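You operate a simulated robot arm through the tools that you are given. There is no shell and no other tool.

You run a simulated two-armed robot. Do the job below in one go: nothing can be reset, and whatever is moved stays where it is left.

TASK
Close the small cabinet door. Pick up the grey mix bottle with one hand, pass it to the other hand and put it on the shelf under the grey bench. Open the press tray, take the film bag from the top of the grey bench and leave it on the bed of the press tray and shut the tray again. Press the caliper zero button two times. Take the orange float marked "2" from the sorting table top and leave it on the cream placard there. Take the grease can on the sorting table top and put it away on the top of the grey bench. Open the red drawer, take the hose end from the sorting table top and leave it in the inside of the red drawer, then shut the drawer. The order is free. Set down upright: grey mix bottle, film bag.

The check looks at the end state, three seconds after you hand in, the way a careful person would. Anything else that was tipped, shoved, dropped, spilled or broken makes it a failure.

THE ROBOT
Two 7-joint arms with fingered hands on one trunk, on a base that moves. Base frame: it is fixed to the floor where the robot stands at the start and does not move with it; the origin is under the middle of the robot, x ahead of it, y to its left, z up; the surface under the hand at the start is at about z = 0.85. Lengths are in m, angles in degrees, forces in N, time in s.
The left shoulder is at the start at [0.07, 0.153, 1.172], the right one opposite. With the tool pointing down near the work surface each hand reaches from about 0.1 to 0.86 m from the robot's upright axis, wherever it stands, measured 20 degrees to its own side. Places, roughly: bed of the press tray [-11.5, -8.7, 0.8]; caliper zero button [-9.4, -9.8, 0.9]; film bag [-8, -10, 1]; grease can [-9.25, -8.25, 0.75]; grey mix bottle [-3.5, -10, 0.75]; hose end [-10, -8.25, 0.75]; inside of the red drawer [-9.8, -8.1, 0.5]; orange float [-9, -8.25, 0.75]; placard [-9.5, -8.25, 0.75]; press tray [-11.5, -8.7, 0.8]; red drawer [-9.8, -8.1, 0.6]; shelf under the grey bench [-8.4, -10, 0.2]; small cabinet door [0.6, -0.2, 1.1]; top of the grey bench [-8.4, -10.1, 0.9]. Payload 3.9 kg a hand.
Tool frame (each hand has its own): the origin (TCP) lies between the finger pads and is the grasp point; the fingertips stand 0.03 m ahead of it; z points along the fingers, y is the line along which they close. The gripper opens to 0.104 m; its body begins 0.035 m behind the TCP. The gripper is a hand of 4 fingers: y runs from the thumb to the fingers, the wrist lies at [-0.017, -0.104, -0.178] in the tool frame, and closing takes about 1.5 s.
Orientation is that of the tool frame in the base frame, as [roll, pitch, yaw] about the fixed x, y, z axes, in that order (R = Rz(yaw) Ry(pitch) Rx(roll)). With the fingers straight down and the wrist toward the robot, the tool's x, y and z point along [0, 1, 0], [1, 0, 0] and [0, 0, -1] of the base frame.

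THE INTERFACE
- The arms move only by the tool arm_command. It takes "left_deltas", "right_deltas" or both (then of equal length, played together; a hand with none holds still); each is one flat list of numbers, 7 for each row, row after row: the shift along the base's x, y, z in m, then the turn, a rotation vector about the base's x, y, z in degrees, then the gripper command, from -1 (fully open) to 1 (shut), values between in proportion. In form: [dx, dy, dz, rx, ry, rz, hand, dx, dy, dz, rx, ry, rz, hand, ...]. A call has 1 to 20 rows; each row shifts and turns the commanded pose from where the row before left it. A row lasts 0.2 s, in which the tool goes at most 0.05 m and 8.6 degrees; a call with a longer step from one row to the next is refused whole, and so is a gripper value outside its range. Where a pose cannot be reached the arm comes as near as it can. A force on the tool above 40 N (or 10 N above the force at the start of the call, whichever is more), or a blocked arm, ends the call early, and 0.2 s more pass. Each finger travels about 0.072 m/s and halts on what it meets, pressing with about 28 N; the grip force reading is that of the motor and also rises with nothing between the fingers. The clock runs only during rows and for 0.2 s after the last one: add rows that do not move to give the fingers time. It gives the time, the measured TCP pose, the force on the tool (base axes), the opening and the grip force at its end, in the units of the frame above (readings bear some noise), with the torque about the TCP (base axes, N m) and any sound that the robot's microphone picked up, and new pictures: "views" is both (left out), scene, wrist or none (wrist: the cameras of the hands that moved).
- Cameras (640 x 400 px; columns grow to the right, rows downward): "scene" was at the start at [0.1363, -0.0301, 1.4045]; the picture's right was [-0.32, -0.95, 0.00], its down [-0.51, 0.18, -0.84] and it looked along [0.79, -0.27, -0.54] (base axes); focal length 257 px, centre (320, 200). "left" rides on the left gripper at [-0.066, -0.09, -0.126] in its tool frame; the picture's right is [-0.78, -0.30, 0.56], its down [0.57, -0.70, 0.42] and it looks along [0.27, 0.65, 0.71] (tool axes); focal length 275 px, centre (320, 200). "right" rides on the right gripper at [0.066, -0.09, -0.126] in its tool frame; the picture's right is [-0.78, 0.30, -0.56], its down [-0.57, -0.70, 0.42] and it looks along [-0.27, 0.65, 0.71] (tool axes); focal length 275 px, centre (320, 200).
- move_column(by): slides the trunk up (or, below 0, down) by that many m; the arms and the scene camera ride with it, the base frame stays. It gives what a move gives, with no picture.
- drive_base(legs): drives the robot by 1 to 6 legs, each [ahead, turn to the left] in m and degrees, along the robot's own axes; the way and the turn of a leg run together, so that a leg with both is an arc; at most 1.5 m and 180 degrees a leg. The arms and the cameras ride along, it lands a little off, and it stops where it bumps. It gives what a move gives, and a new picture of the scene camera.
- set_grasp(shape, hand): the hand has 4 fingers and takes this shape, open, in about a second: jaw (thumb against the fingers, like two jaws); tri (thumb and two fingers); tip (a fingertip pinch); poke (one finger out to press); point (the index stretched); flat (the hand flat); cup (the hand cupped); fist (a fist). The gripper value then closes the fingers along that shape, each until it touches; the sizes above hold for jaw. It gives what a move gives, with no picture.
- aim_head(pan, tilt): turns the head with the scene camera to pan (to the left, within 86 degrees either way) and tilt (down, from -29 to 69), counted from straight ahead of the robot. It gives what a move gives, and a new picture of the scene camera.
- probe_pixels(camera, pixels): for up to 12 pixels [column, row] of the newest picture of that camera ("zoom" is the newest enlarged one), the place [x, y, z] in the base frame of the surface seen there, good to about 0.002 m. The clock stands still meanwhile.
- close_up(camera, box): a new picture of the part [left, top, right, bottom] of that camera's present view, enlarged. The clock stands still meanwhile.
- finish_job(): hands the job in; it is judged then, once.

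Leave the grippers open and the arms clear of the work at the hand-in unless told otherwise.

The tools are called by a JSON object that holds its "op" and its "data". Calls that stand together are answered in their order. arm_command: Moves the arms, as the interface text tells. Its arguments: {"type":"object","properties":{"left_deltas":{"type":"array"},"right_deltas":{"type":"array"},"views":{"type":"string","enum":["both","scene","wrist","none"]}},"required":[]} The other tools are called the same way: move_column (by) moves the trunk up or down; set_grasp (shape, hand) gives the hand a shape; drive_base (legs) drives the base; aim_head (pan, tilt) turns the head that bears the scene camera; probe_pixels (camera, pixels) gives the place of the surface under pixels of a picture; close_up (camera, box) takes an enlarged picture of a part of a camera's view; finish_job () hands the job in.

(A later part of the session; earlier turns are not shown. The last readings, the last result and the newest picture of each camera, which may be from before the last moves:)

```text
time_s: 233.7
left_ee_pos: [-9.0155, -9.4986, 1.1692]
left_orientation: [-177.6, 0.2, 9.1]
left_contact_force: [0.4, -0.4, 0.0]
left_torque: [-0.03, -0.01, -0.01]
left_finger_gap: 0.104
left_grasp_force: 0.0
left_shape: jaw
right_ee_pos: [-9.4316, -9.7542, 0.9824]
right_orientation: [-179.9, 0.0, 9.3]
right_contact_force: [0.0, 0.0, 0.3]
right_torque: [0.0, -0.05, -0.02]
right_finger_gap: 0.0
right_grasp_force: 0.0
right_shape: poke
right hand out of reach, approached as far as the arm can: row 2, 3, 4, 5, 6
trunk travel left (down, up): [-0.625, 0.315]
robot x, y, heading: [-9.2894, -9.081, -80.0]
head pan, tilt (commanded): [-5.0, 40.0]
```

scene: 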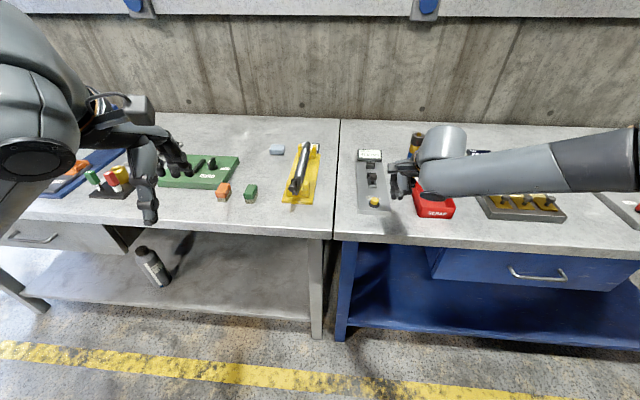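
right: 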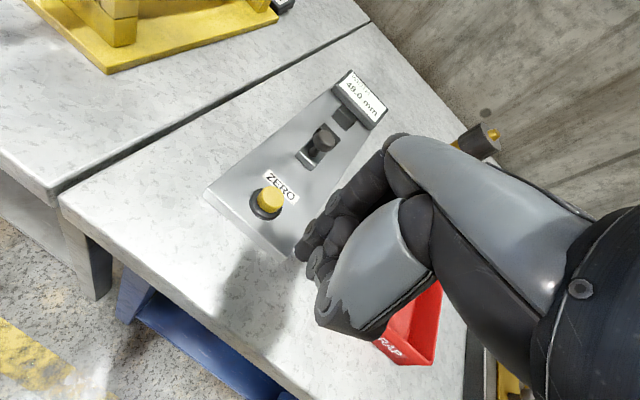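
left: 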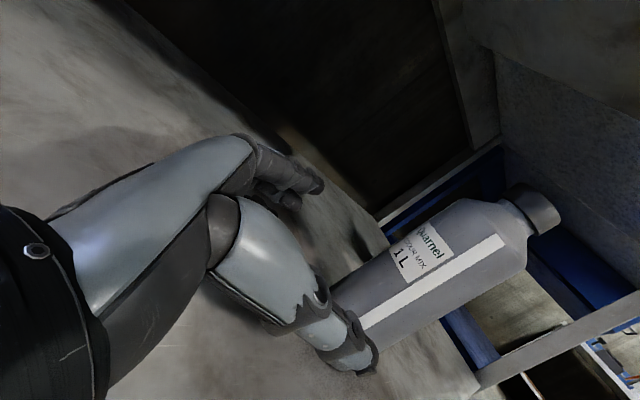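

The elbow has swung far out to the right and limits me. I will raise the hand and stretch the arm forward high above the bench to let the elbow come down, then come back.

{"op": "arm_command", "data": {"right_deltas": [0, 0, 0.04, 0, 0, 0, -1, 0, 0, 0.04, 0, 0, 0, -1, 0, 0, 0.04, 0, 0, 0, -1, 0, 0, 0.04, 0, 0, 0, -1, 0, 0, 0.04, 0, 0, 0, -1, 0.0, -0.04, 0.02, 0, 0, 0, -1, 0.0, -0.04, 0, 0, 0, 0, -1, 0, -0.04, 0, 0, 0, 0, -1], "views": "scene"}}

```text
time_s: 235.5
left_ee_pos: [-9.0159, -9.4984, 1.1697]
left_orientation: [-177.7, 0.2, 9.1]
left_contact_force: [1.0, 0.0, -0.3]
left_torque: [0.01, 0.0, 0.0]
left_finger_gap: 0.1042
left_grasp_force: 0.1
left_shape: jaw
right_ee_pos: [-9.4603, -9.8044, 1.1932]
right_orientation: [-179.9, 0.0, 9.2]
right_contact_force: [-0.3, 0.7, -0.8]
right_torque: [-0.01, 0.03, -0.01]
right_finger_gap: 0.0
right_grasp_force: 0.1
right_shape: poke
right hand out of reach, approached as far as the arm can: row 6, 7, 8
trunk travel left (down, up): [-0.625, 0.315]
robot x, y, heading: [-9.292, -9.0792, -79.8]
head pan, tilt (commanded): [-5.0, 40.0]
```

scene: 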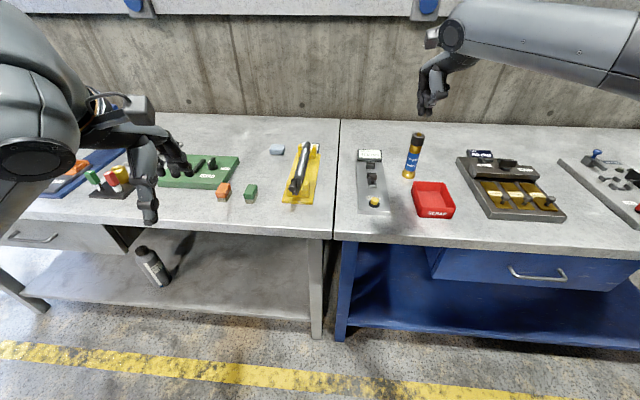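

The elbow remains out. Since the hand's yaw doesn't matter for poking, I will yaw the hand 40° to the left (wrist toward the elbow) to relax the wrist, then approach again.

{"op": "arm_command", "data": {"right_deltas": [0, 0, 0, 0, 0, 8, -1, 0, 0, 0, 0, 0, 8, -1, 0, 0, 0, 0, 0, 8, -1, 0, 0, 0, 0, 0, 8, -1, 0, 0, 0, 0, 0, 8, -1], "views": "scene"}}

```text
time_s: 236.7
left_ee_pos: [-9.0153, -9.5, 1.1689]
left_orientation: [-177.5, 0.2, 9.2]
left_contact_force: [-0.2, 0.5, 0.2]
left_torque: [-0.02, -0.02, 0.01]
left_finger_gap: 0.1039
left_grasp_force: 0.0
left_shape: jaw
right_ee_pos: [-9.4657, -9.7785, 1.189]
right_orientation: [-180.0, 0.1, 49.5]
right_contact_force: [-0.8, -0.9, 0.5]
right_torque: [0.02, -0.03, 0.01]
right_finger_gap: 0.0001
right_grasp_force: 0.0
right_shape: poke
right hand out of reach, approached as far as the arm can: row 2, 3, 4, 5
trunk travel left (down, up): [-0.625, 0.315]
robot x, y, heading: [-9.2891, -9.0781, -79.9]
head pan, tilt (commanded): [-5.0, 40.0]
```

scene: 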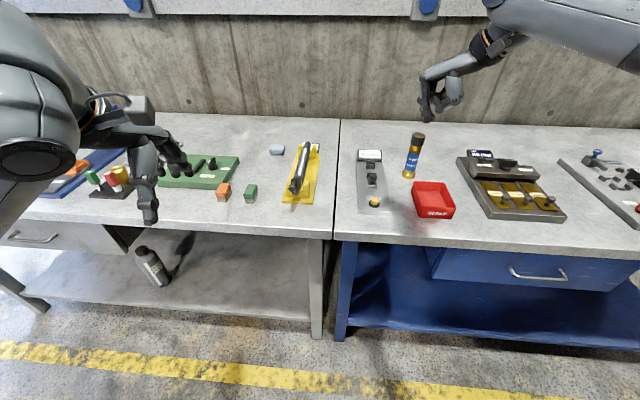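

I will look at the right arm itself to understand its posture.

{"op": "aim_head", "data": {"pan": -60, "tilt": 20}}

```text
time_s: 237.9
left_ee_pos: [-9.0154, -9.4998, 1.1689]
left_orientation: [-177.5, 0.2, 9.3]
left_contact_force: [-0.3, -1.1, 1.2]
left_torque: [0.03, -0.02, -0.01]
left_finger_gap: 0.104
left_grasp_force: 0.1
left_shape: jaw
right_ee_pos: [-9.4661, -9.7795, 1.188]
right_orientation: [-179.9, 0.0, 49.2]
right_contact_force: [0.3, 0.0, 0.5]
right_torque: [0.01, 0.01, -0.01]
right_finger_gap: 0.0
right_grasp_force: 0.1
right_shape: poke
trunk travel left (down, up): [-0.625, 0.315]
robot x, y, heading: [-9.2898, -9.0753, -80.2]
head pan, tilt (commanded): [-60.0, 20.0]
```

scene: 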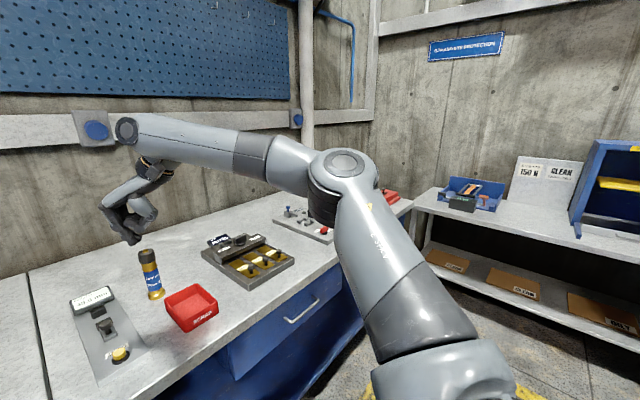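

The elbow is winged out at shoulder height. I will take the right hand back to the starting-like pose (0.41 m ahead, 0.36 m right, z 1.27), undoing the yaw, where the arm was well-behaved.

{"op": "arm_command", "data": {"right_deltas": [-0.017, 0.039, 0.013, 0, 0, -7, -1, -0.017, 0.039, 0.013, 0, 0, -7, -1, -0.017, 0.039, 0.013, 0, 0, -7, -1, -0.017, 0.039, 0.013, 0, 0, -7, -1, -0.017, 0.039, 0.013, 0, 0, -6, -1, -0.017, 0.039, 0.013, 0, 0, -6, -1], "views": "scene"}}

```text
time_s: 239.3
left_ee_pos: [-9.0159, -9.4991, 1.1709]
left_orientation: [-177.7, 0.2, 9.3]
left_contact_force: [-0.7, -0.4, 0.4]
left_torque: [0.01, -0.01, 0.01]
left_finger_gap: 0.1041
left_grasp_force: 0.0
left_shape: jaw
right_ee_pos: [-9.5681, -9.5463, 1.2659]
right_orientation: [180.0, -0.1, 9.2]
right_contact_force: [0.4, -0.1, 0.2]
right_torque: [-0.01, 0.03, -0.04]
right_finger_gap: 0.0
right_grasp_force: 0.0
right_shape: poke
trunk travel left (down, up): [-0.625, 0.315]
robot x, y, heading: [-9.2964, -9.0769, -79.8]
head pan, tilt (commanded): [-60.0, 20.0]
```

scene: 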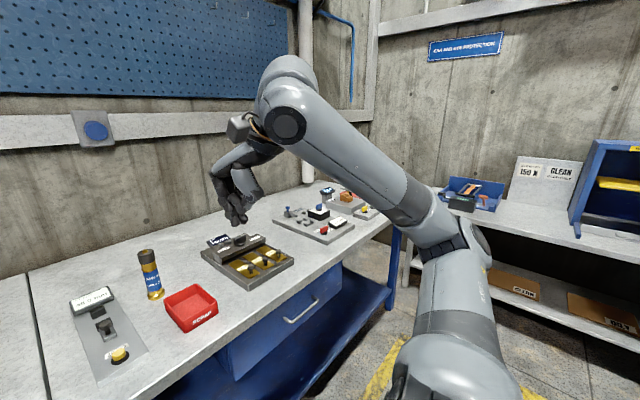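

The elbow is now down again as at the start. I will go straight toward the point above the button in one smooth line.

{"op": "arm_command", "data": {"right_deltas": [0.02, -0.0307, -0.018, 0, 0, 0, -1, 0.02, -0.0307, -0.018, 0, 0, 0, -1, 0.02, -0.0307, -0.018, 0, 0, 0, -1, 0.02, -0.0307, -0.018, 0, 0, 0, -1, 0.02, -0.0307, -0.018, 0, 0, 0, -1, 0.02, -0.0307, -0.018, 0, 0, 0, -1, 0.02, -0.0307, -0.018, 0, 0, 0, -1, 0.02, -0.0307, -0.018, 0, 0, 0, -1, 0.02, -0.0307, -0.018, 0, 0, 0, -1], "views": "scene"}}

```text
time_s: 241.3
left_ee_pos: [-9.0164, -9.4985, 1.171]
left_orientation: [-177.6, 0.2, 9.2]
left_contact_force: [0.5, -0.2, -0.1]
left_torque: [-0.02, 0.02, 0.02]
left_finger_gap: 0.104
left_grasp_force: 0.1
left_shape: jaw
right_ee_pos: [-9.4123, -9.7815, 1.1091]
right_orientation: [-179.9, 0.0, 9.2]
right_contact_force: [0.8, 0.6, -0.4]
right_torque: [-0.02, 0.03, 0.0]
right_finger_gap: 0.0
right_grasp_force: 0.0
right_shape: poke
right hand out of reach, approached as far as the arm can: row 8, 9
trunk travel left (down, up): [-0.625, 0.315]
robot x, y, heading: [-9.293, -9.0761, -80.1]
head pan, tilt (commanded): [-60.0, 20.0]
```

scene: 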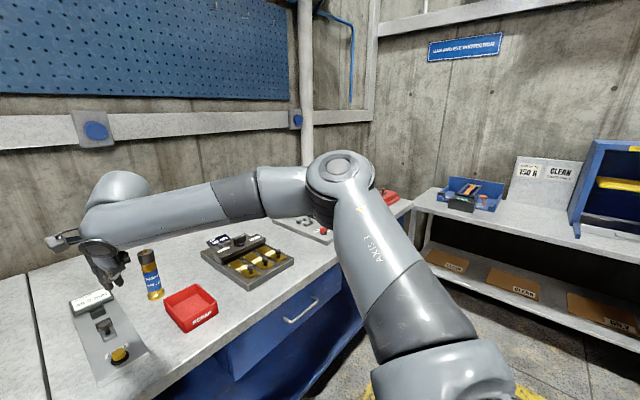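

I will probe the elbow's position for comparison with the pose that worked at the bottle shelf.

{"op": "probe_pixels", "data": {"camera": "scene", "pixels": [[340, 165], [320, 190], [360, 190], [365, 230], [280, 190], [120, 190], [120, 220]]}}

```text
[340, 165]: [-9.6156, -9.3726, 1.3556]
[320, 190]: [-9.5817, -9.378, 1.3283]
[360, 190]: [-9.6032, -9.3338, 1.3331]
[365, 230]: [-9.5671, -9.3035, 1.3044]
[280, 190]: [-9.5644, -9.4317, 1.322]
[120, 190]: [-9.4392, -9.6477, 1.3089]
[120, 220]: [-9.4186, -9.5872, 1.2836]
```

The elbow is riding high (z 1.35). I will bring the hand back near the body, lower it there in front of the bench edge so the elbow drops, and then come in over the bench at low height.

{"op": "arm_command", "data": {"right_deltas": [-0.0196, 0.042, 0.01, 0, 0, 0, -1, -0.0196, 0.042, 0.01, 0, 0, 0, -1, -0.0196, 0.042, 0.01, 0, 0, 0, -1, -0.0196, 0.042, 0.01, 0, 0, 0, -1, -0.0196, 0.042, 0.01, 0, 0, 0, -1, 0, 0, -0.042, 0, 0, 0, -1, 0, 0, -0.042, 0, 0, 0, -1, 0, 0, -0.042, 0, 0, 0, -1, 0, 0, -0.042, 0, 0, 0, -1, 0, 0, -0.04, 0, 0, 0, -1], "views": "scene"}}

```text
time_s: 243.5
left_ee_pos: [-9.0158, -9.4993, 1.1692]
left_orientation: [-177.6, 0.2, 9.2]
left_contact_force: [0.7, 0.1, -0.5]
left_torque: [0.0, 0.0, 0.02]
left_finger_gap: 0.1038
left_grasp_force: 0.0
left_shape: jaw
right_ee_pos: [-9.5095, -9.574, 0.9498]
right_orientation: [-179.8, 0.1, 9.2]
right_contact_force: [-0.2, 0.2, -0.2]
right_torque: [0.02, 0.0, 0.02]
right_finger_gap: 0.0
right_grasp_force: 0.1
right_shape: poke
trunk travel left (down, up): [-0.625, 0.315]
robot x, y, heading: [-9.2918, -9.0781, -80.0]
head pan, tilt (commanded): [-60.0, 20.0]
```

scene: 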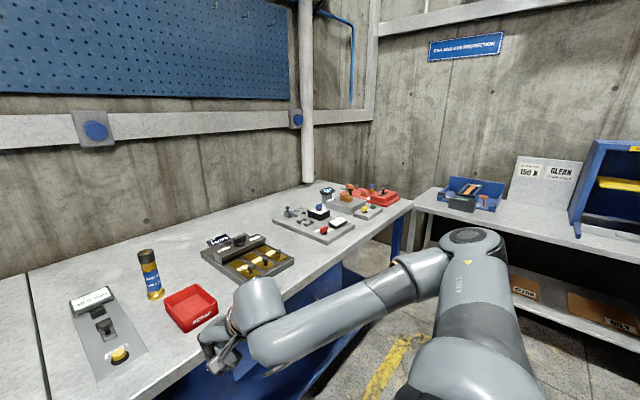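

That worked: the hand is at z 0.95 in front of the bench edge. Now I will slide left 0.12 m and then forward over the button, watching the reach messages.

{"op": "arm_command", "data": {"right_deltas": [0.04, 0, 0.003, 0, 0, 0, -1, 0.04, -0.0, 0.003, 0, 0, 0, -1, 0.04, -0.01, 0, 0, 0, 0, -1, 0, -0.04, 0, 0, 0, 0, -1, 0, -0.04, 0, 0, 0, 0, -1, 0, -0.04, 0, 0, 0, 0, -1, 0, -0.04, 0, 0, 0, 0, -1, 0, -0.04, 0, 0, 0, 0, -1, 0, -0.04, 0, 0, 0, 0, -1], "views": "both"}}

```text
time_s: 245.5
left_ee_pos: [-9.0154, -9.4995, 1.1688]
left_orientation: [-177.6, 0.2, 9.2]
left_contact_force: [-0.4, 0.2, 0.8]
left_torque: [0.0, 0.01, 0.05]
left_finger_gap: 0.1038
left_grasp_force: 0.2
left_shape: jaw
right_ee_pos: [-9.4353, -9.7628, 0.99]
right_orientation: [-179.9, 0.0, 9.3]
right_contact_force: [0.5, 0.0, -0.7]
right_torque: [0.01, 0.01, -0.01]
right_finger_gap: 0.0
right_grasp_force: 0.0
right_shape: poke
right hand out of reach, approached as far as the arm can: row 7, 8, 9
trunk travel left (down, up): [-0.625, 0.315]
robot x, y, heading: [-9.2925, -9.0767, -80.1]
head pan, tilt (commanded): [-60.0, 20.0]
```

scene: 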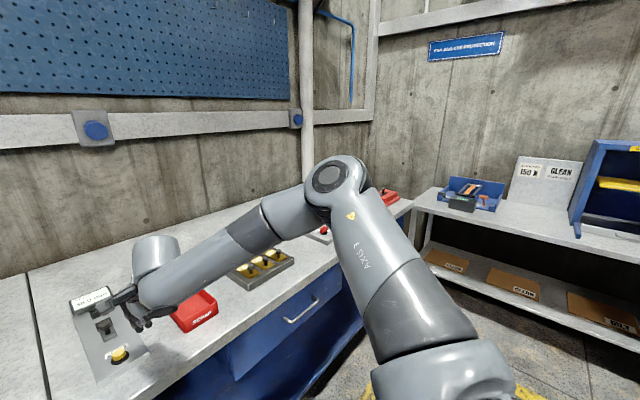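
right: 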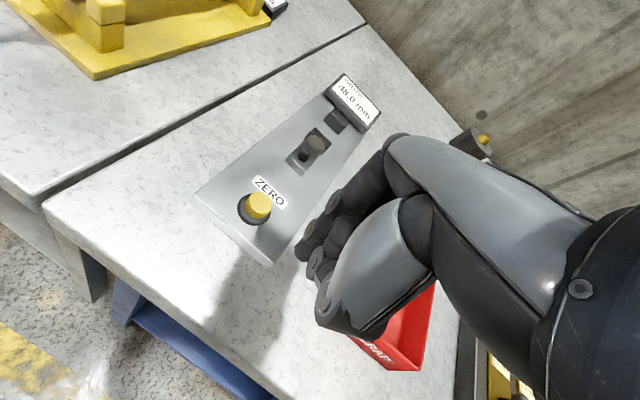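

The straight-down hand pose hits a joint limit here. I will tilt the fingers forward by 30°, which suits a longer forward reach, and try again from a little higher.

{"op": "arm_command", "data": {"right_deltas": [0, 0, 0.03, -7.39, -1.3, 0, -1, 0, 0, 0.02, -7.39, -1.3, 0, -1, 0, 0, 0, -7.39, -1.3, 0, -1, 0, 0, 0, -7.39, -1.3, 0, -1, 0.01, -0.015, 0, 0, 0, 0, -1, 0.01, -0.015, 0, 0, 0, 0, -1, 0.01, -0.015, 0, 0, 0, 0, -1], "views": "both"}}

```text
time_s: 247.1
left_ee_pos: [-9.0132, -9.4989, 1.1693]
left_orientation: [-177.5, 0.1, 9.3]
left_contact_force: [0.4, -0.1, 0.1]
left_torque: [-0.03, -0.01, 0.0]
left_finger_gap: 0.1037
left_grasp_force: 0.0
left_shape: jaw
right_ee_pos: [-9.4068, -9.8057, 1.0436]
right_orientation: [150.2, -0.4, 9.3]
right_contact_force: [0.1, -0.6, 0.4]
right_torque: [0.01, 0.02, 0.0]
right_finger_gap: 0.0
right_grasp_force: 0.0
right_shape: poke
right hand out of reach, approached as far as the arm can: row 7
trunk travel left (down, up): [-0.625, 0.315]
robot x, y, heading: [-9.2933, -9.0729, -80.0]
head pan, tilt (commanded): [-60.0, 20.0]
```

scene: 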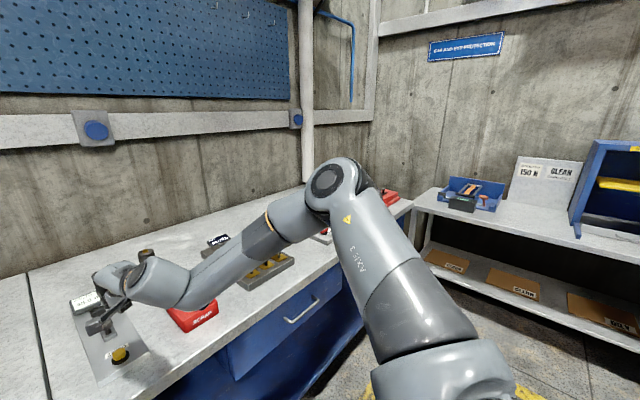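
right: 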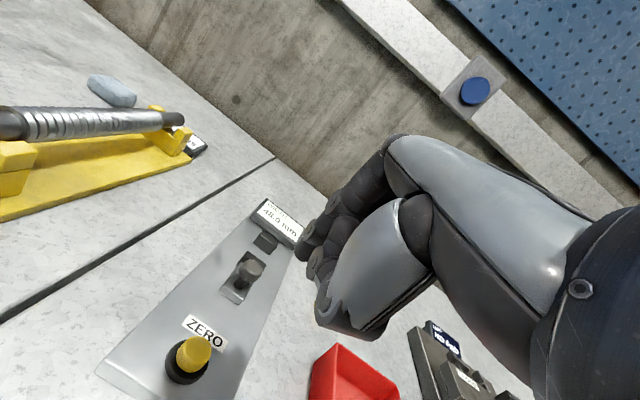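

Better: now the tip is at about (-9.405, -9.818, 1.02), nearly above the button. I will shift 2 cm left and go down.

{"op": "arm_command", "data": {"right_deltas": [0.01, 0.005, -0.02, 0, 0, 0, -1, 0.01, 0, -0.02, 0, 0, 0, -1, 0, 0, -0.02, 0, 0, 0, -1, 0, 0, -0.02, 0, 0, 0, -1], "views": "both"}}

```text
time_s: 248.1
left_ee_pos: [-9.0156, -9.4992, 1.1701]
left_orientation: [-177.6, 0.1, 9.2]
left_contact_force: [0.4, 0.0, 0.7]
left_torque: [0.01, -0.01, -0.02]
left_finger_gap: 0.104
left_grasp_force: 0.1
left_shape: jaw
right_ee_pos: [-9.4131, -9.7676, 0.9934]
right_orientation: [150.1, -0.3, 9.5]
right_contact_force: [-0.2, 0.7, -0.3]
right_torque: [0.01, 0.01, -0.03]
right_finger_gap: 0.0002
right_grasp_force: 0.1
right_shape: poke
right hand out of reach, approached as far as the arm can: row 1, 2, 3, 4
trunk travel left (down, up): [-0.625, 0.315]
robot x, y, heading: [-9.2885, -9.0779, -80.1]
head pan, tilt (commanded): [-60.0, 20.0]
```

scene: 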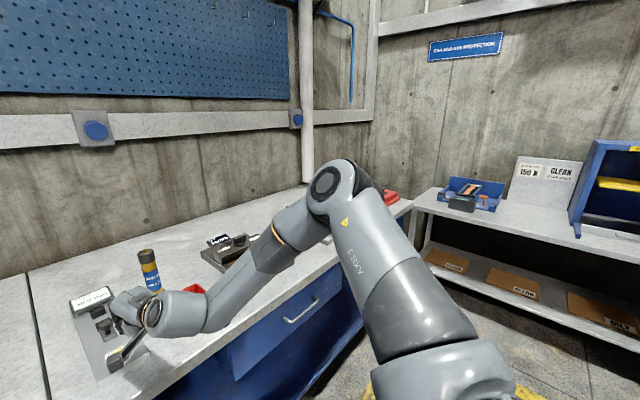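
right: 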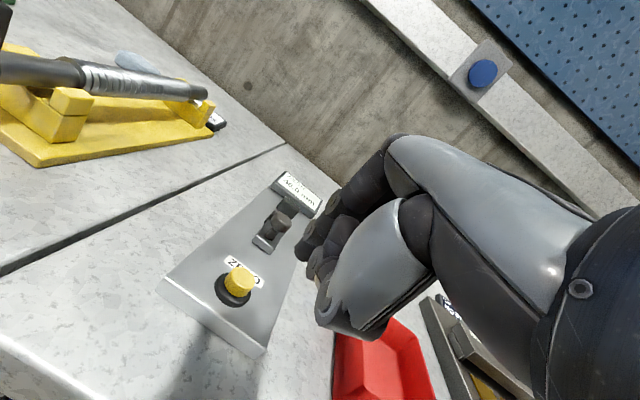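

The straight reach is limited in this posture, but a fixed arm pose can be lowered with the trunk instead. Plan: straighten the hand, place it above the button at z about 1.05 where the arm is comfortable, then press with small trunk moves. First I raise and straighten the hand.

{"op": "arm_command", "data": {"right_deltas": [0, 0, 0.03, 7.39, 1.3, 0, -1, 0, 0, 0.03, 7.39, 1.3, 0, -1, -0.01, 0.02, 0.02, 7.39, 1.3, 0, -1, -0.01, 0.02, 0, 7.39, 1.3, 0, -1, 0, 0.02, 0, 0, 0, 0, -1, 0, 0.02, 0, 0, 0, 0, -1], "views": "none"}}

{"op": "drive_base", "data": {"legs": [[0.11, 0]]}}

{"op": "aim_head", "data": {"pan": -20, "tilt": 40}}

```text
time_s: 249.5
left_ee_pos: [-9.015, -9.4983, 1.1701]
left_orientation: [-177.7, 0.2, 9.2]
left_contact_force: [-0.5, 0.6, -0.6]
left_torque: [-0.01, 0.02, -0.02]
left_finger_gap: 0.1037
left_grasp_force: 0.0
left_shape: jaw
right_ee_pos: [-9.4343, -9.6868, 1.0728]
right_orientation: [-179.8, 0.0, 9.3]
right_contact_force: [-0.3, 0.9, 0.9]
right_torque: [0.0, 0.0, 0.01]
right_finger_gap: 0.0002
right_grasp_force: 0.0
right_shape: poke
trunk travel left (down, up): [-0.625, 0.315]
robot x, y, heading: [-9.2905, -9.0775, -79.8]
head pan, tilt (commanded): [-60.0, 20.0]
```

```text
time_s: 250.7
left_ee_pos: [-8.9956, -9.606, 1.1688]
left_orientation: [-177.7, 0.2, 9.4]
left_contact_force: [-0.2, -0.1, 0.2]
left_torque: [0.04, -0.02, -0.03]
left_finger_gap: 0.1039
left_grasp_force: 0.1
left_shape: jaw
right_ee_pos: [-9.4129, -9.7952, 1.0715]
right_orientation: [-180.0, 0.1, 9.3]
right_contact_force: [0.6, 0.2, 0.3]
right_torque: [0.02, 0.06, -0.03]
right_finger_gap: 0.0
right_grasp_force: 0.0
right_shape: poke
trunk travel left (down, up): [-0.625, 0.315]
robot x, y, heading: [-9.2715, -9.184, -79.9]
head pan, tilt (commanded): [-60.0, 20.0]
```

scene: 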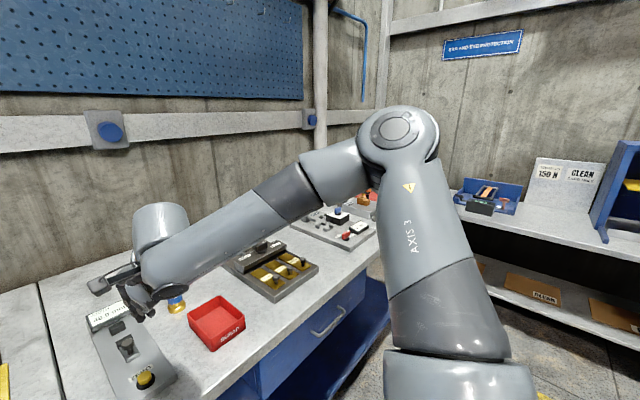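

```text
time_s: 251.8
left_ee_pos: [-8.9951, -9.6061, 1.1688]
left_orientation: [-177.6, 0.2, 9.2]
left_contact_force: [0.0, -0.8, -0.1]
left_torque: [0.02, 0.0, -0.04]
left_finger_gap: 0.1039
left_grasp_force: 0.1
left_shape: jaw
right_ee_pos: [-9.4148, -9.7946, 1.0716]
right_orientation: [-179.9, 0.0, 9.3]
right_contact_force: [0.3, -0.4, 0.3]
right_torque: [0.05, 0.01, 0.01]
right_finger_gap: 0.0
right_grasp_force: 0.0
right_shape: poke
trunk travel left (down, up): [-0.625, 0.315]
robot x, y, heading: [-9.2728, -9.1883, -79.8]
head pan, tilt (commanded): [-20.0, 40.0]
```

scene: 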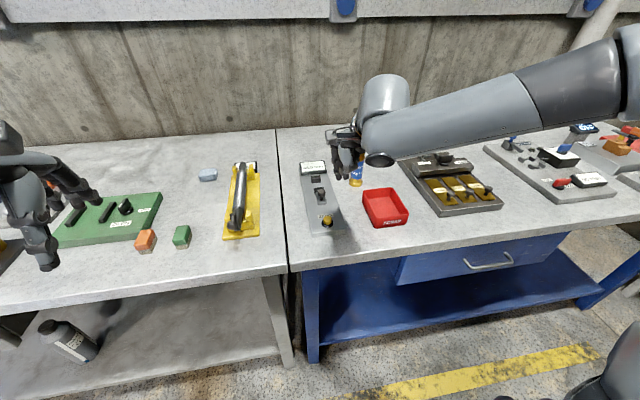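

The hand is at (-9.415, -9.795, 1.072). I will move the last 2.6 cm left and 2.8 cm forward at this height.

{"op": "arm_command", "data": {"right_deltas": [0.013, -0.014, 0, 0, 0, 0, -1, 0.013, -0.0145, 0, 0, 0, 0, -1], "views": "wrist"}}

```text
time_s: 252.4
left_ee_pos: [-8.9946, -9.6057, 1.1691]
left_orientation: [-177.7, 0.2, 9.2]
left_contact_force: [-1.4, 0.0, -0.2]
left_torque: [0.05, 0.03, -0.04]
left_finger_gap: 0.1039
left_grasp_force: 0.0
left_shape: jaw
right_ee_pos: [-9.3864, -9.8247, 1.0714]
right_orientation: [-179.8, 0.1, 9.5]
right_contact_force: [-0.2, 0.7, -0.2]
right_torque: [0.0, -0.03, -0.01]
right_finger_gap: 0.0
right_grasp_force: 0.0
right_shape: poke
trunk travel left (down, up): [-0.625, 0.315]
robot x, y, heading: [-9.2725, -9.1839, -80.0]
head pan, tilt (commanded): [-20.0, 40.0]
```

right: 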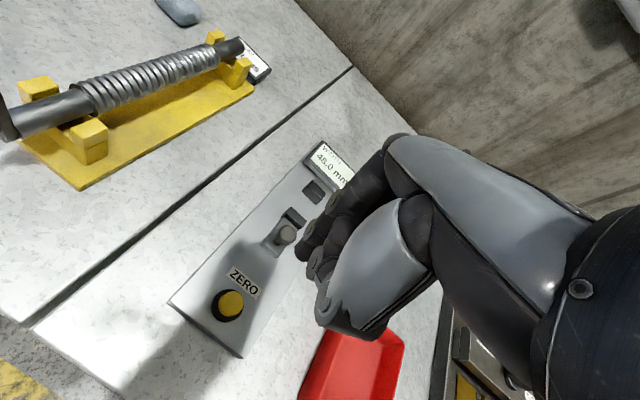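

On target with no reach warnings. I will lower the trunk 0.125 m, bringing the fingertip to about 3 cm above the button, and check alignment.

{"op": "move_column", "data": {"by": -0.125}}

{"op": "close_up", "data": {"camera": "right", "box": [180, 180, 400, 380]}}

{"op": "close_up", "data": {"camera": "scene", "box": [250, 80, 440, 240]}}

```text
time_s: 253.9
left_ee_pos: [-8.9959, -9.6048, 1.0446]
left_orientation: [-177.6, 0.2, 9.3]
left_contact_force: [-0.2, 0.5, 0.1]
left_torque: [-0.01, 0.03, -0.04]
left_finger_gap: 0.1041
left_grasp_force: 0.0
left_shape: jaw
right_ee_pos: [-9.3868, -9.8221, 0.9465]
right_orientation: [-179.9, 0.0, 9.3]
right_contact_force: [1.1, 1.2, 0.2]
right_torque: [0.0, -0.02, 0.02]
right_finger_gap: 0.0001
right_grasp_force: 0.0
right_shape: poke
trunk travel left (down, up): [-0.5, 0.44]
robot x, y, heading: [-9.2751, -9.1826, -80.0]
head pan, tilt (commanded): [-20.0, 40.0]
```

```text
2.00 times, centred on (290, 280) of right
```

zoom: 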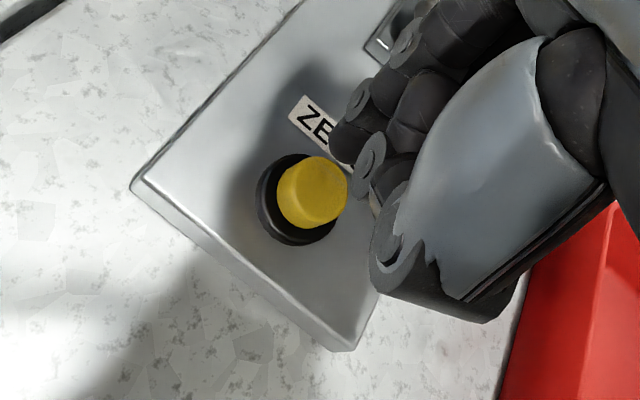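

```text
2.50 times, centred on (345, 160) of scene
```

zoom: 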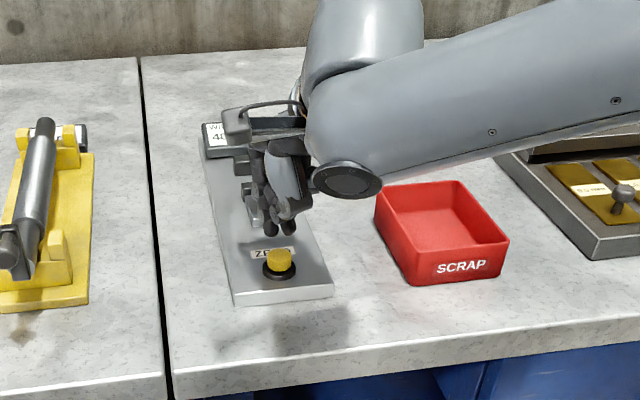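

I will probe the two lowest fingertips in this picture, and the button.

{"op": "probe_pixels", "data": {"camera": "zoom", "pixels": [[270, 230], [290, 230], [272, 234], [289, 235], [280, 222], [280, 253], [255, 200], [262, 215]]}}

{"op": "probe_pixels", "data": {"camera": "right", "pixels": [[302, 250], [315, 262], [308, 245], [320, 275], [300, 240], [287, 275]]}}

```text
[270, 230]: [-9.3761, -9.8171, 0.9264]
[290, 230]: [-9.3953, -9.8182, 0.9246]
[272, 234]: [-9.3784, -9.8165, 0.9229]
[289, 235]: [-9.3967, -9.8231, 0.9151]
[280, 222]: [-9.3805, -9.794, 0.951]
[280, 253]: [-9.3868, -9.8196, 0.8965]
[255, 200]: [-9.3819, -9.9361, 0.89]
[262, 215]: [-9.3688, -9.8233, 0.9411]
```

```text
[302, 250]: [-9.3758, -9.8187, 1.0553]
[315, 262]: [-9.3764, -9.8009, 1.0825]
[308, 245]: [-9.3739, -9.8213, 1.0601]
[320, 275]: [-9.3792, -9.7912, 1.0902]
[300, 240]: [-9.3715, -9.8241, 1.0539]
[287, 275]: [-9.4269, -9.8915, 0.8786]
```

The lower tip is at (-9.396, -9.82, 0.915), the other 8 mm higher. I will shift 8 mm left so the lower tip is centred on the button, then lower the trunk in small steps.

{"op": "arm_command", "data": {"right_deltas": [0.008, 0.002, 0, 0, 0, 0, -1], "views": "none"}}

{"op": "move_column", "data": {"by": -0.012}}

{"op": "close_up", "data": {"camera": "scene", "box": [290, 120, 390, 220]}}

```text
time_s: 254.3
left_ee_pos: [-8.9959, -9.6056, 1.0451]
left_orientation: [-177.6, 0.2, 9.4]
left_contact_force: [-0.1, -0.9, 0.2]
left_torque: [0.03, -0.03, 0.0]
left_finger_gap: 0.1037
left_grasp_force: 0.0
left_shape: jaw
right_ee_pos: [-9.3779, -9.8208, 0.9482]
right_orientation: [-179.9, 0.1, 9.4]
right_contact_force: [-0.1, 1.1, -0.4]
right_torque: [-0.03, 0.0, 0.01]
right_finger_gap: 0.0
right_grasp_force: 0.0
right_shape: poke
trunk travel left (down, up): [-0.5, 0.44]
robot x, y, heading: [-9.2695, -9.1829, -79.7]
head pan, tilt (commanded): [-20.0, 40.0]
```

```text
time_s: 254.9
left_ee_pos: [-8.9967, -9.6065, 1.0329]
left_orientation: [-177.6, 0.2, 9.4]
left_contact_force: [-0.4, 0.5, -0.2]
left_torque: [-0.02, 0.04, 0.0]
left_finger_gap: 0.1038
left_grasp_force: 0.1
left_shape: jaw
right_ee_pos: [-9.3778, -9.8205, 0.9365]
right_orientation: [-180.0, 0.1, 9.2]
right_contact_force: [-0.2, -0.6, -0.1]
right_torque: [0.0, -0.02, 0.01]
right_finger_gap: 0.0
right_grasp_force: 0.1
right_shape: poke
trunk travel left (down, up): [-0.488, 0.452]
robot x, y, heading: [-9.2745, -9.1836, -79.9]
head pan, tilt (commanded): [-20.0, 40.0]
```

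```text
4.00 times, centred on (340, 170) of scene
```

zoom: 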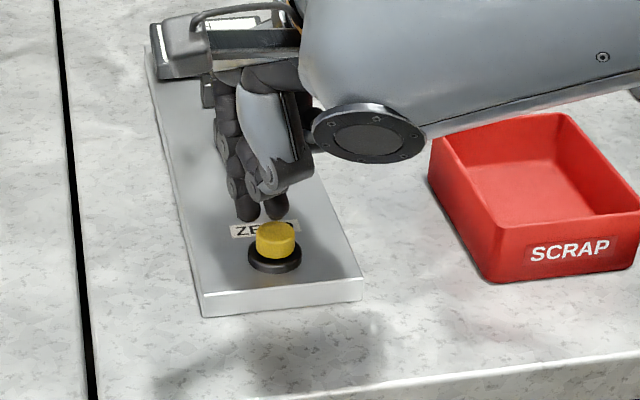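

The finger stands right over the yellow button. I will probe the tip height and lower the trunk another 6 mm.

{"op": "probe_pixels", "data": {"camera": "zoom", "pixels": [[276, 213], [276, 217], [276, 207], [248, 215], [275, 228]]}}

{"op": "move_column", "data": {"by": -0.006}}

```text
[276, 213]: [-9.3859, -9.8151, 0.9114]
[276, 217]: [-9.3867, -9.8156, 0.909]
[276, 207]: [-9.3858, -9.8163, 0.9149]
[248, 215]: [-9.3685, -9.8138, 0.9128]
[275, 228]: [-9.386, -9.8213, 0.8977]
```

```text
time_s: 255.5
left_ee_pos: [-8.9957, -9.6054, 1.0271]
left_orientation: [-177.6, 0.2, 9.2]
left_contact_force: [-0.1, -0.5, 0.5]
left_torque: [0.03, -0.01, 0.02]
left_finger_gap: 0.104
left_grasp_force: 0.1
left_shape: jaw
right_ee_pos: [-9.3789, -9.8212, 0.93]
right_orientation: [-179.9, 0.1, 9.3]
right_contact_force: [-0.3, 0.5, -0.4]
right_torque: [-0.02, -0.01, 0.02]
right_finger_gap: 0.0
right_grasp_force: 0.0
right_shape: poke
trunk travel left (down, up): [-0.482, 0.458]
robot x, y, heading: [-9.2692, -9.1835, -79.8]
head pan, tilt (commanded): [-20.0, 40.0]
```

No contact yet. I will lower 4 mm at a time and watch for force or a click.

{"op": "move_column", "data": {"by": -0.004}}

```text
time_s: 256.0
left_ee_pos: [-8.9954, -9.6065, 1.0218]
left_orientation: [-177.6, 0.2, 9.3]
left_contact_force: [0.1, 0.4, 0.1]
left_torque: [-0.03, -0.02, 0.0]
left_finger_gap: 0.1039
left_grasp_force: 0.0
left_shape: jaw
right_ee_pos: [-9.3778, -9.822, 0.9251]
right_orientation: [-179.8, 0.0, 9.3]
right_contact_force: [-1.2, 0.2, 0.5]
right_torque: [-0.02, -0.02, -0.01]
right_finger_gap: 0.0
right_grasp_force: 0.0
right_shape: poke
trunk travel left (down, up): [-0.478, 0.462]
robot x, y, heading: [-9.2737, -9.1825, -80.2]
head pan, tilt (commanded): [-20.0, 40.0]
heard: click
```

I heard a click, so the button registered. I will look at the display and the button now.

{"op": "close_up", "data": {"camera": "scene", "box": [280, 110, 390, 220]}}

{"op": "probe_pixels", "data": {"camera": "zoom", "pixels": [[310, 240], [305, 225]]}}

```text
3.64 times, centred on (335, 165) of scene
```

zoom: 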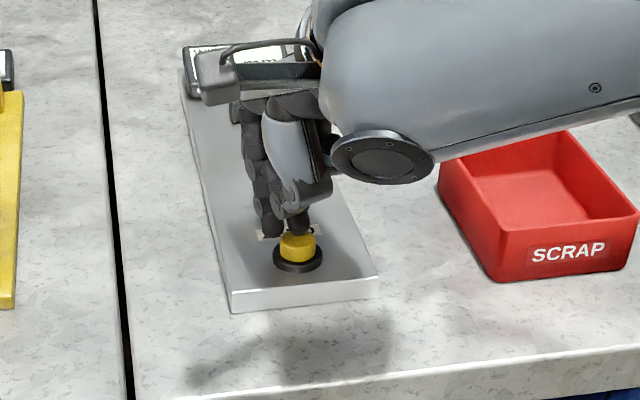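

```text
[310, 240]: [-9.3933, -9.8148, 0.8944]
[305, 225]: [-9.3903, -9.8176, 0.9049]
```

The tip is on the button. I will raise the trunk 15 mm to release it, then look at the display.

{"op": "move_column", "data": {"by": 0.015}}

{"op": "arm_command", "data": {"right_deltas": [0, 0, 0.0, 0, 0, 0, -1], "views": "both"}}

{"op": "close_up", "data": {"camera": "right", "box": [280, 40, 480, 240]}}

```text
time_s: 256.6
left_ee_pos: [-8.9952, -9.6058, 1.0372]
left_orientation: [-177.6, 0.1, 9.3]
left_contact_force: [0.2, 0.3, 0.3]
left_torque: [0.0, 0.04, 0.05]
left_finger_gap: 0.1038
left_grasp_force: 0.0
left_shape: jaw
right_ee_pos: [-9.3786, -9.8216, 0.9397]
right_orientation: [-179.9, 0.0, 9.3]
right_contact_force: [0.2, 0.6, -0.1]
right_torque: [0.01, -0.01, 0.0]
right_finger_gap: 0.0001
right_grasp_force: 0.1
right_shape: poke
trunk travel left (down, up): [-0.493, 0.447]
robot x, y, heading: [-9.2719, -9.1832, -80.0]
head pan, tilt (commanded): [-20.0, 40.0]
```

```text
time_s: 257.0
left_ee_pos: [-8.9966, -9.6053, 1.0367]
left_orientation: [-177.5, 0.2, 9.3]
left_contact_force: [-0.3, -0.2, 0.4]
left_torque: [-0.01, 0.01, 0.02]
left_finger_gap: 0.1039
left_grasp_force: 0.0
left_shape: jaw
right_ee_pos: [-9.3781, -9.8211, 0.9401]
right_orientation: [-179.9, 0.0, 9.4]
right_contact_force: [-0.6, -0.4, -0.3]
right_torque: [0.03, 0.0, -0.01]
right_finger_gap: 0.0003
right_grasp_force: 0.1
right_shape: poke
trunk travel left (down, up): [-0.493, 0.447]
robot x, y, heading: [-9.269, -9.1831, -79.8]
head pan, tilt (commanded): [-20.0, 40.0]
```

scene: 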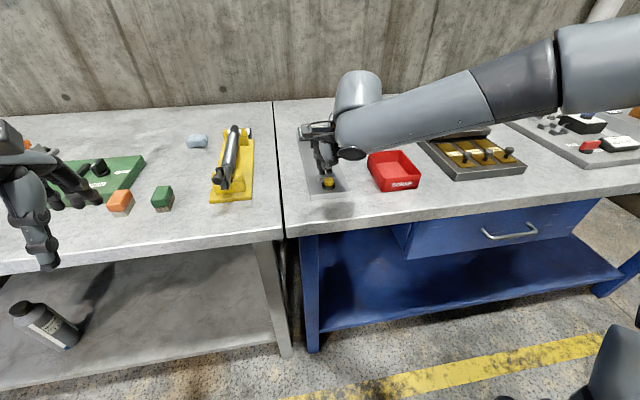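
right: 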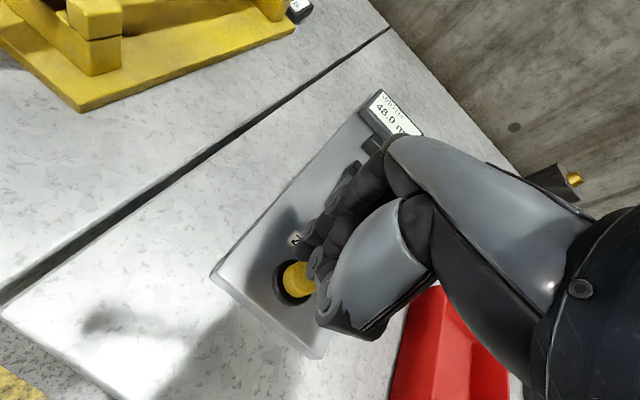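

```text
2.00 times, centred on (380, 140) of right
```

zoom: 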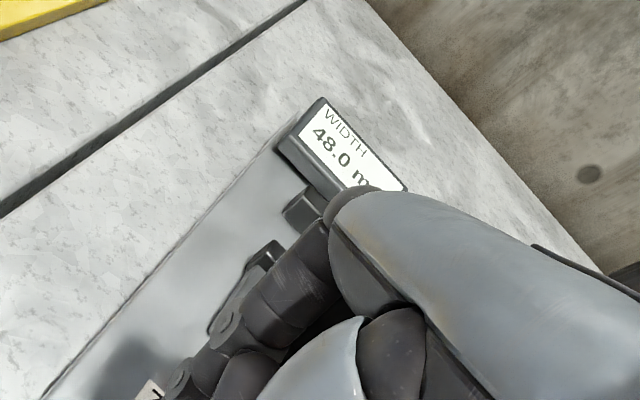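

One click so far, and the display still reads 48.0 mm. Now the second press: down 15 mm again by the trunk.

{"op": "move_column", "data": {"by": -0.015}}

```text
time_s: 257.6
left_ee_pos: [-8.9954, -9.6051, 1.0222]
left_orientation: [-177.7, 0.2, 9.3]
left_contact_force: [0.1, 0.2, -0.3]
left_torque: [0.02, -0.01, 0.01]
left_finger_gap: 0.104
left_grasp_force: 0.2
left_shape: jaw
right_ee_pos: [-9.3779, -9.8212, 0.926]
right_orientation: [-179.9, 0.0, 9.4]
right_contact_force: [-0.5, -0.3, 1.1]
right_torque: [-0.04, 0.0, -0.01]
right_finger_gap: 0.0
right_grasp_force: 0.1
right_shape: poke
trunk travel left (down, up): [-0.478, 0.462]
robot x, y, heading: [-9.2731, -9.1835, -79.9]
head pan, tilt (commanded): [-20.0, 40.0]
heard: click
```

A second click was heard. I will raise the trunk 3 cm to release and then check the display.

{"op": "move_column", "data": {"by": 0.04}}

{"op": "close_up", "data": {"camera": "right", "box": [200, 40, 480, 340]}}

```text
time_s: 258.5
left_ee_pos: [-8.9957, -9.6063, 1.0622]
left_orientation: [-177.6, 0.2, 9.3]
left_contact_force: [-0.9, -0.2, -0.8]
left_torque: [0.05, 0.0, -0.01]
left_finger_gap: 0.1041
left_grasp_force: 0.0
left_shape: jaw
right_ee_pos: [-9.3785, -9.8205, 0.9648]
right_orientation: [-179.8, -0.1, 9.3]
right_contact_force: [0.3, 0.1, 0.1]
right_torque: [-0.05, 0.02, 0.01]
right_finger_gap: 0.0
right_grasp_force: 0.1
right_shape: poke
trunk travel left (down, up): [-0.518, 0.422]
robot x, y, heading: [-9.2717, -9.1831, -80.2]
head pan, tilt (commanded): [-20.0, 40.0]
```

```text
1.33 times, centred on (340, 190) of right
```

zoom: 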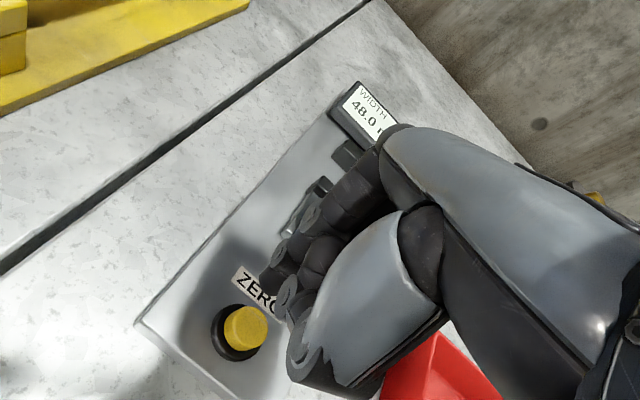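

Two clicks, two presses; the fixed display stays as it is. Now I will raise the trunk back up, tuck the right hand and reset it to the jaw shape.

{"op": "move_column", "data": {"by": 0.1}}

{"op": "arm_command", "data": {"right_deltas": [0, 0, 0.04, 0, 0, 0, -1, -0.02, 0.02, 0.04, 0, 0, 0, -1, -0.03, 0.03, 0.025, 0, 0, 0, -1, -0.03, 0.03, 0.02, 0, 0, 0, -1, -0.03, 0.03, 0.02, 0, 0, 0, -1, -0.03, 0.03, 0.02, 0, 0, 0, -1, -0.025, 0.03, 0.02, 0, 0, 0, -1], "views": "none"}}

{"op": "set_grasp", "data": {"hand": "right", "shape": "jaw"}}

{"op": "drive_base", "data": {"legs": [[-0.15, 0]]}}

```text
time_s: 259.8
left_ee_pos: [-8.996, -9.6059, 1.1621]
left_orientation: [-177.5, 0.1, 9.3]
left_contact_force: [0.1, -0.2, -0.4]
left_torque: [-0.01, 0.02, 0.02]
left_finger_gap: 0.1039
left_grasp_force: 0.2
left_shape: jaw
right_ee_pos: [-9.3781, -9.8223, 1.0651]
right_orientation: [-179.9, 0.0, 9.3]
right_contact_force: [0.3, 0.3, 0.1]
right_torque: [-0.01, 0.0, 0.0]
right_finger_gap: 0.0001
right_grasp_force: 0.0
right_shape: poke
trunk travel left (down, up): [-0.618, 0.322]
robot x, y, heading: [-9.2699, -9.1843, -79.9]
head pan, tilt (commanded): [-20.0, 40.0]
```

```text
time_s: 261.4
left_ee_pos: [-8.9964, -9.6041, 1.1626]
left_orientation: [-177.7, 0.3, 9.2]
left_contact_force: [0.3, -0.8, -1.2]
left_torque: [-0.02, 0.01, 0.02]
left_finger_gap: 0.104
left_grasp_force: 0.0
left_shape: jaw
right_ee_pos: [-9.5411, -9.6518, 1.2496]
right_orientation: [180.0, 0.0, 9.4]
right_contact_force: [-0.6, 0.4, 1.0]
right_torque: [0.0, 0.0, 0.02]
right_finger_gap: 0.0
right_grasp_force: 0.1
right_shape: poke
trunk travel left (down, up): [-0.618, 0.322]
robot x, y, heading: [-9.2729, -9.1823, -79.8]
head pan, tilt (commanded): [-20.0, 40.0]
```

```text
time_s: 262.3
left_ee_pos: [-8.9955, -9.6061, 1.1619]
left_orientation: [-177.5, 0.2, 9.4]
left_contact_force: [0.4, -0.6, 0.8]
left_torque: [0.03, -0.03, -0.01]
left_finger_gap: 0.1041
left_grasp_force: 0.1
left_shape: jaw
right_ee_pos: [-9.5418, -9.652, 1.2482]
right_orientation: [-179.9, 0.0, 9.3]
right_contact_force: [-0.5, -0.8, 0.5]
right_torque: [-0.01, -0.01, 0.0]
right_finger_gap: 0.104
right_grasp_force: 0.2
right_shape: jaw
trunk travel left (down, up): [-0.618, 0.322]
robot x, y, heading: [-9.2728, -9.1835, -79.9]
head pan, tilt (commanded): [-20.0, 40.0]
```

```text
time_s: 263.7
left_ee_pos: [-9.0212, -9.4615, 1.1619]
left_orientation: [-177.6, 0.3, 9.3]
left_contact_force: [-0.1, -0.1, 0.2]
left_torque: [0.03, 0.0, 0.0]
left_finger_gap: 0.1038
left_grasp_force: 0.0
left_shape: jaw
right_ee_pos: [-9.567, -9.5066, 1.2481]
right_orientation: [-179.8, 0.0, 9.2]
right_contact_force: [-1.0, -0.2, -0.3]
right_torque: [0.01, -0.02, 0.02]
right_finger_gap: 0.1038
right_grasp_force: 0.2
right_shape: jaw
trunk travel left (down, up): [-0.618, 0.322]
robot x, y, heading: [-9.2996, -9.0364, -79.9]
head pan, tilt (commanded): [-20.0, 40.0]
```

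scene: 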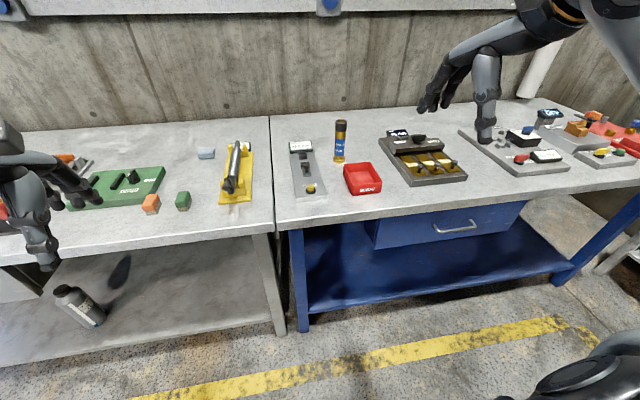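

Now the sorting table, which is behind me. I will turn left 170° to face +y and look at the table.

{"op": "drive_base", "data": {"legs": [[0, 170]]}}

{"op": "aim_head", "data": {"pan": 0, "tilt": 40}}

```text
time_s: 271.0
left_ee_pos: [-9.4835, -8.5685, 1.1619]
left_orientation: [-177.6, 0.1, 177.7]
left_contact_force: [-1.1, -0.7, 0.1]
left_torque: [0.0, -0.04, -0.02]
left_finger_gap: 0.1039
left_grasp_force: 0.1
left_shape: jaw
right_ee_pos: [-8.9397, -8.6341, 1.2485]
right_orientation: [-179.9, 0.0, 177.7]
right_contact_force: [0.2, 0.8, 0.1]
right_torque: [0.0, 0.05, -0.03]
right_finger_gap: 0.1041
right_grasp_force: 0.0
right_shape: jaw
trunk travel left (down, up): [-0.618, 0.322]
robot x, y, heading: [-9.2944, -9.0359, 88.3]
head pan, tilt (commanded): [-20.0, 40.0]
```

scene: 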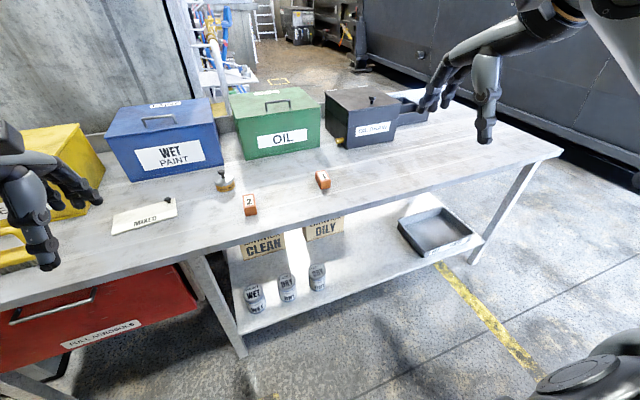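

```text
time_s: 271.8
left_ee_pos: [-9.4828, -8.5688, 1.1628]
left_orientation: [-177.7, 0.2, 177.7]
left_contact_force: [0.0, 0.4, 0.4]
left_torque: [0.02, 0.05, 0.04]
left_finger_gap: 0.1039
left_grasp_force: 0.1
left_shape: jaw
right_ee_pos: [-8.9399, -8.6347, 1.2478]
right_orientation: [-180.0, 0.0, 177.7]
right_contact_force: [0.4, -0.3, -0.1]
right_torque: [0.01, 0.01, -0.01]
right_finger_gap: 0.1041
right_grasp_force: 0.0
right_shape: jaw
trunk travel left (down, up): [-0.618, 0.322]
robot x, y, heading: [-9.2988, -9.0383, 88.6]
head pan, tilt (commanded): [0.0, 40.0]
```

scene: 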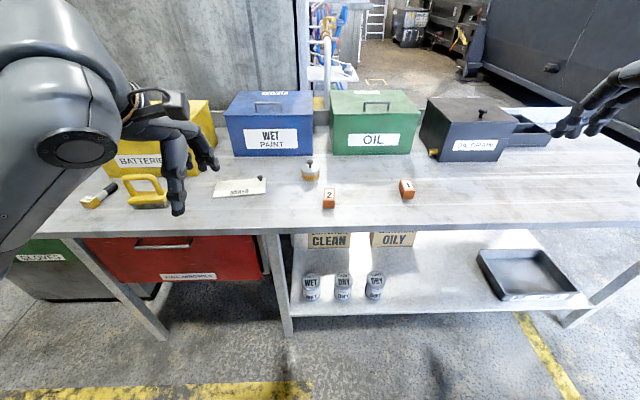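

I see the cream placard at (240,187), a small can at (310,170), orange floats "2" at (329,198) and "1" at (407,189), and other things on the left. I will zoom in on parts.

{"op": "close_up", "data": {"camera": "scene", "box": [190, 140, 430, 230]}}

{"op": "close_up", "data": {"camera": "scene", "box": [40, 130, 280, 320]}}

{"op": "probe_pixels", "data": {"camera": "scene", "pixels": [[329, 198], [407, 189], [310, 172], [312, 160], [240, 187], [97, 195], [147, 190], [165, 242], [200, 265], [320, 228], [250, 200], [60, 225]]}}

```text
2.67 times, centred on (310, 185) of scene
```

zoom: 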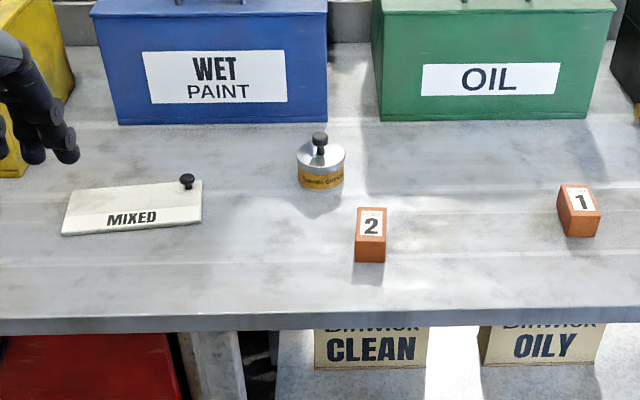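

```text
2.11 times, centred on (160, 225) of scene
```

zoom: 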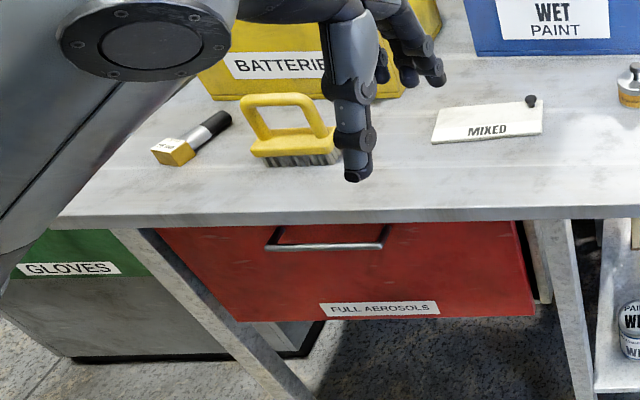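

```text
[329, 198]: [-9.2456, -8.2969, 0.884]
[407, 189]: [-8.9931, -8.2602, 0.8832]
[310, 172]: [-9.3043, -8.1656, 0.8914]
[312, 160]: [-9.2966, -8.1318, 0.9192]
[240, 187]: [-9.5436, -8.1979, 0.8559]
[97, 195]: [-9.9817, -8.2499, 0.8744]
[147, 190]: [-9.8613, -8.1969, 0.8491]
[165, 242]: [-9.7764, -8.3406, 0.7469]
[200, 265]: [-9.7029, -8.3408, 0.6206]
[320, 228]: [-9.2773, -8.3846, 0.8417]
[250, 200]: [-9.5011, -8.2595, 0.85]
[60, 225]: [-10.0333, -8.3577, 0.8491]
```

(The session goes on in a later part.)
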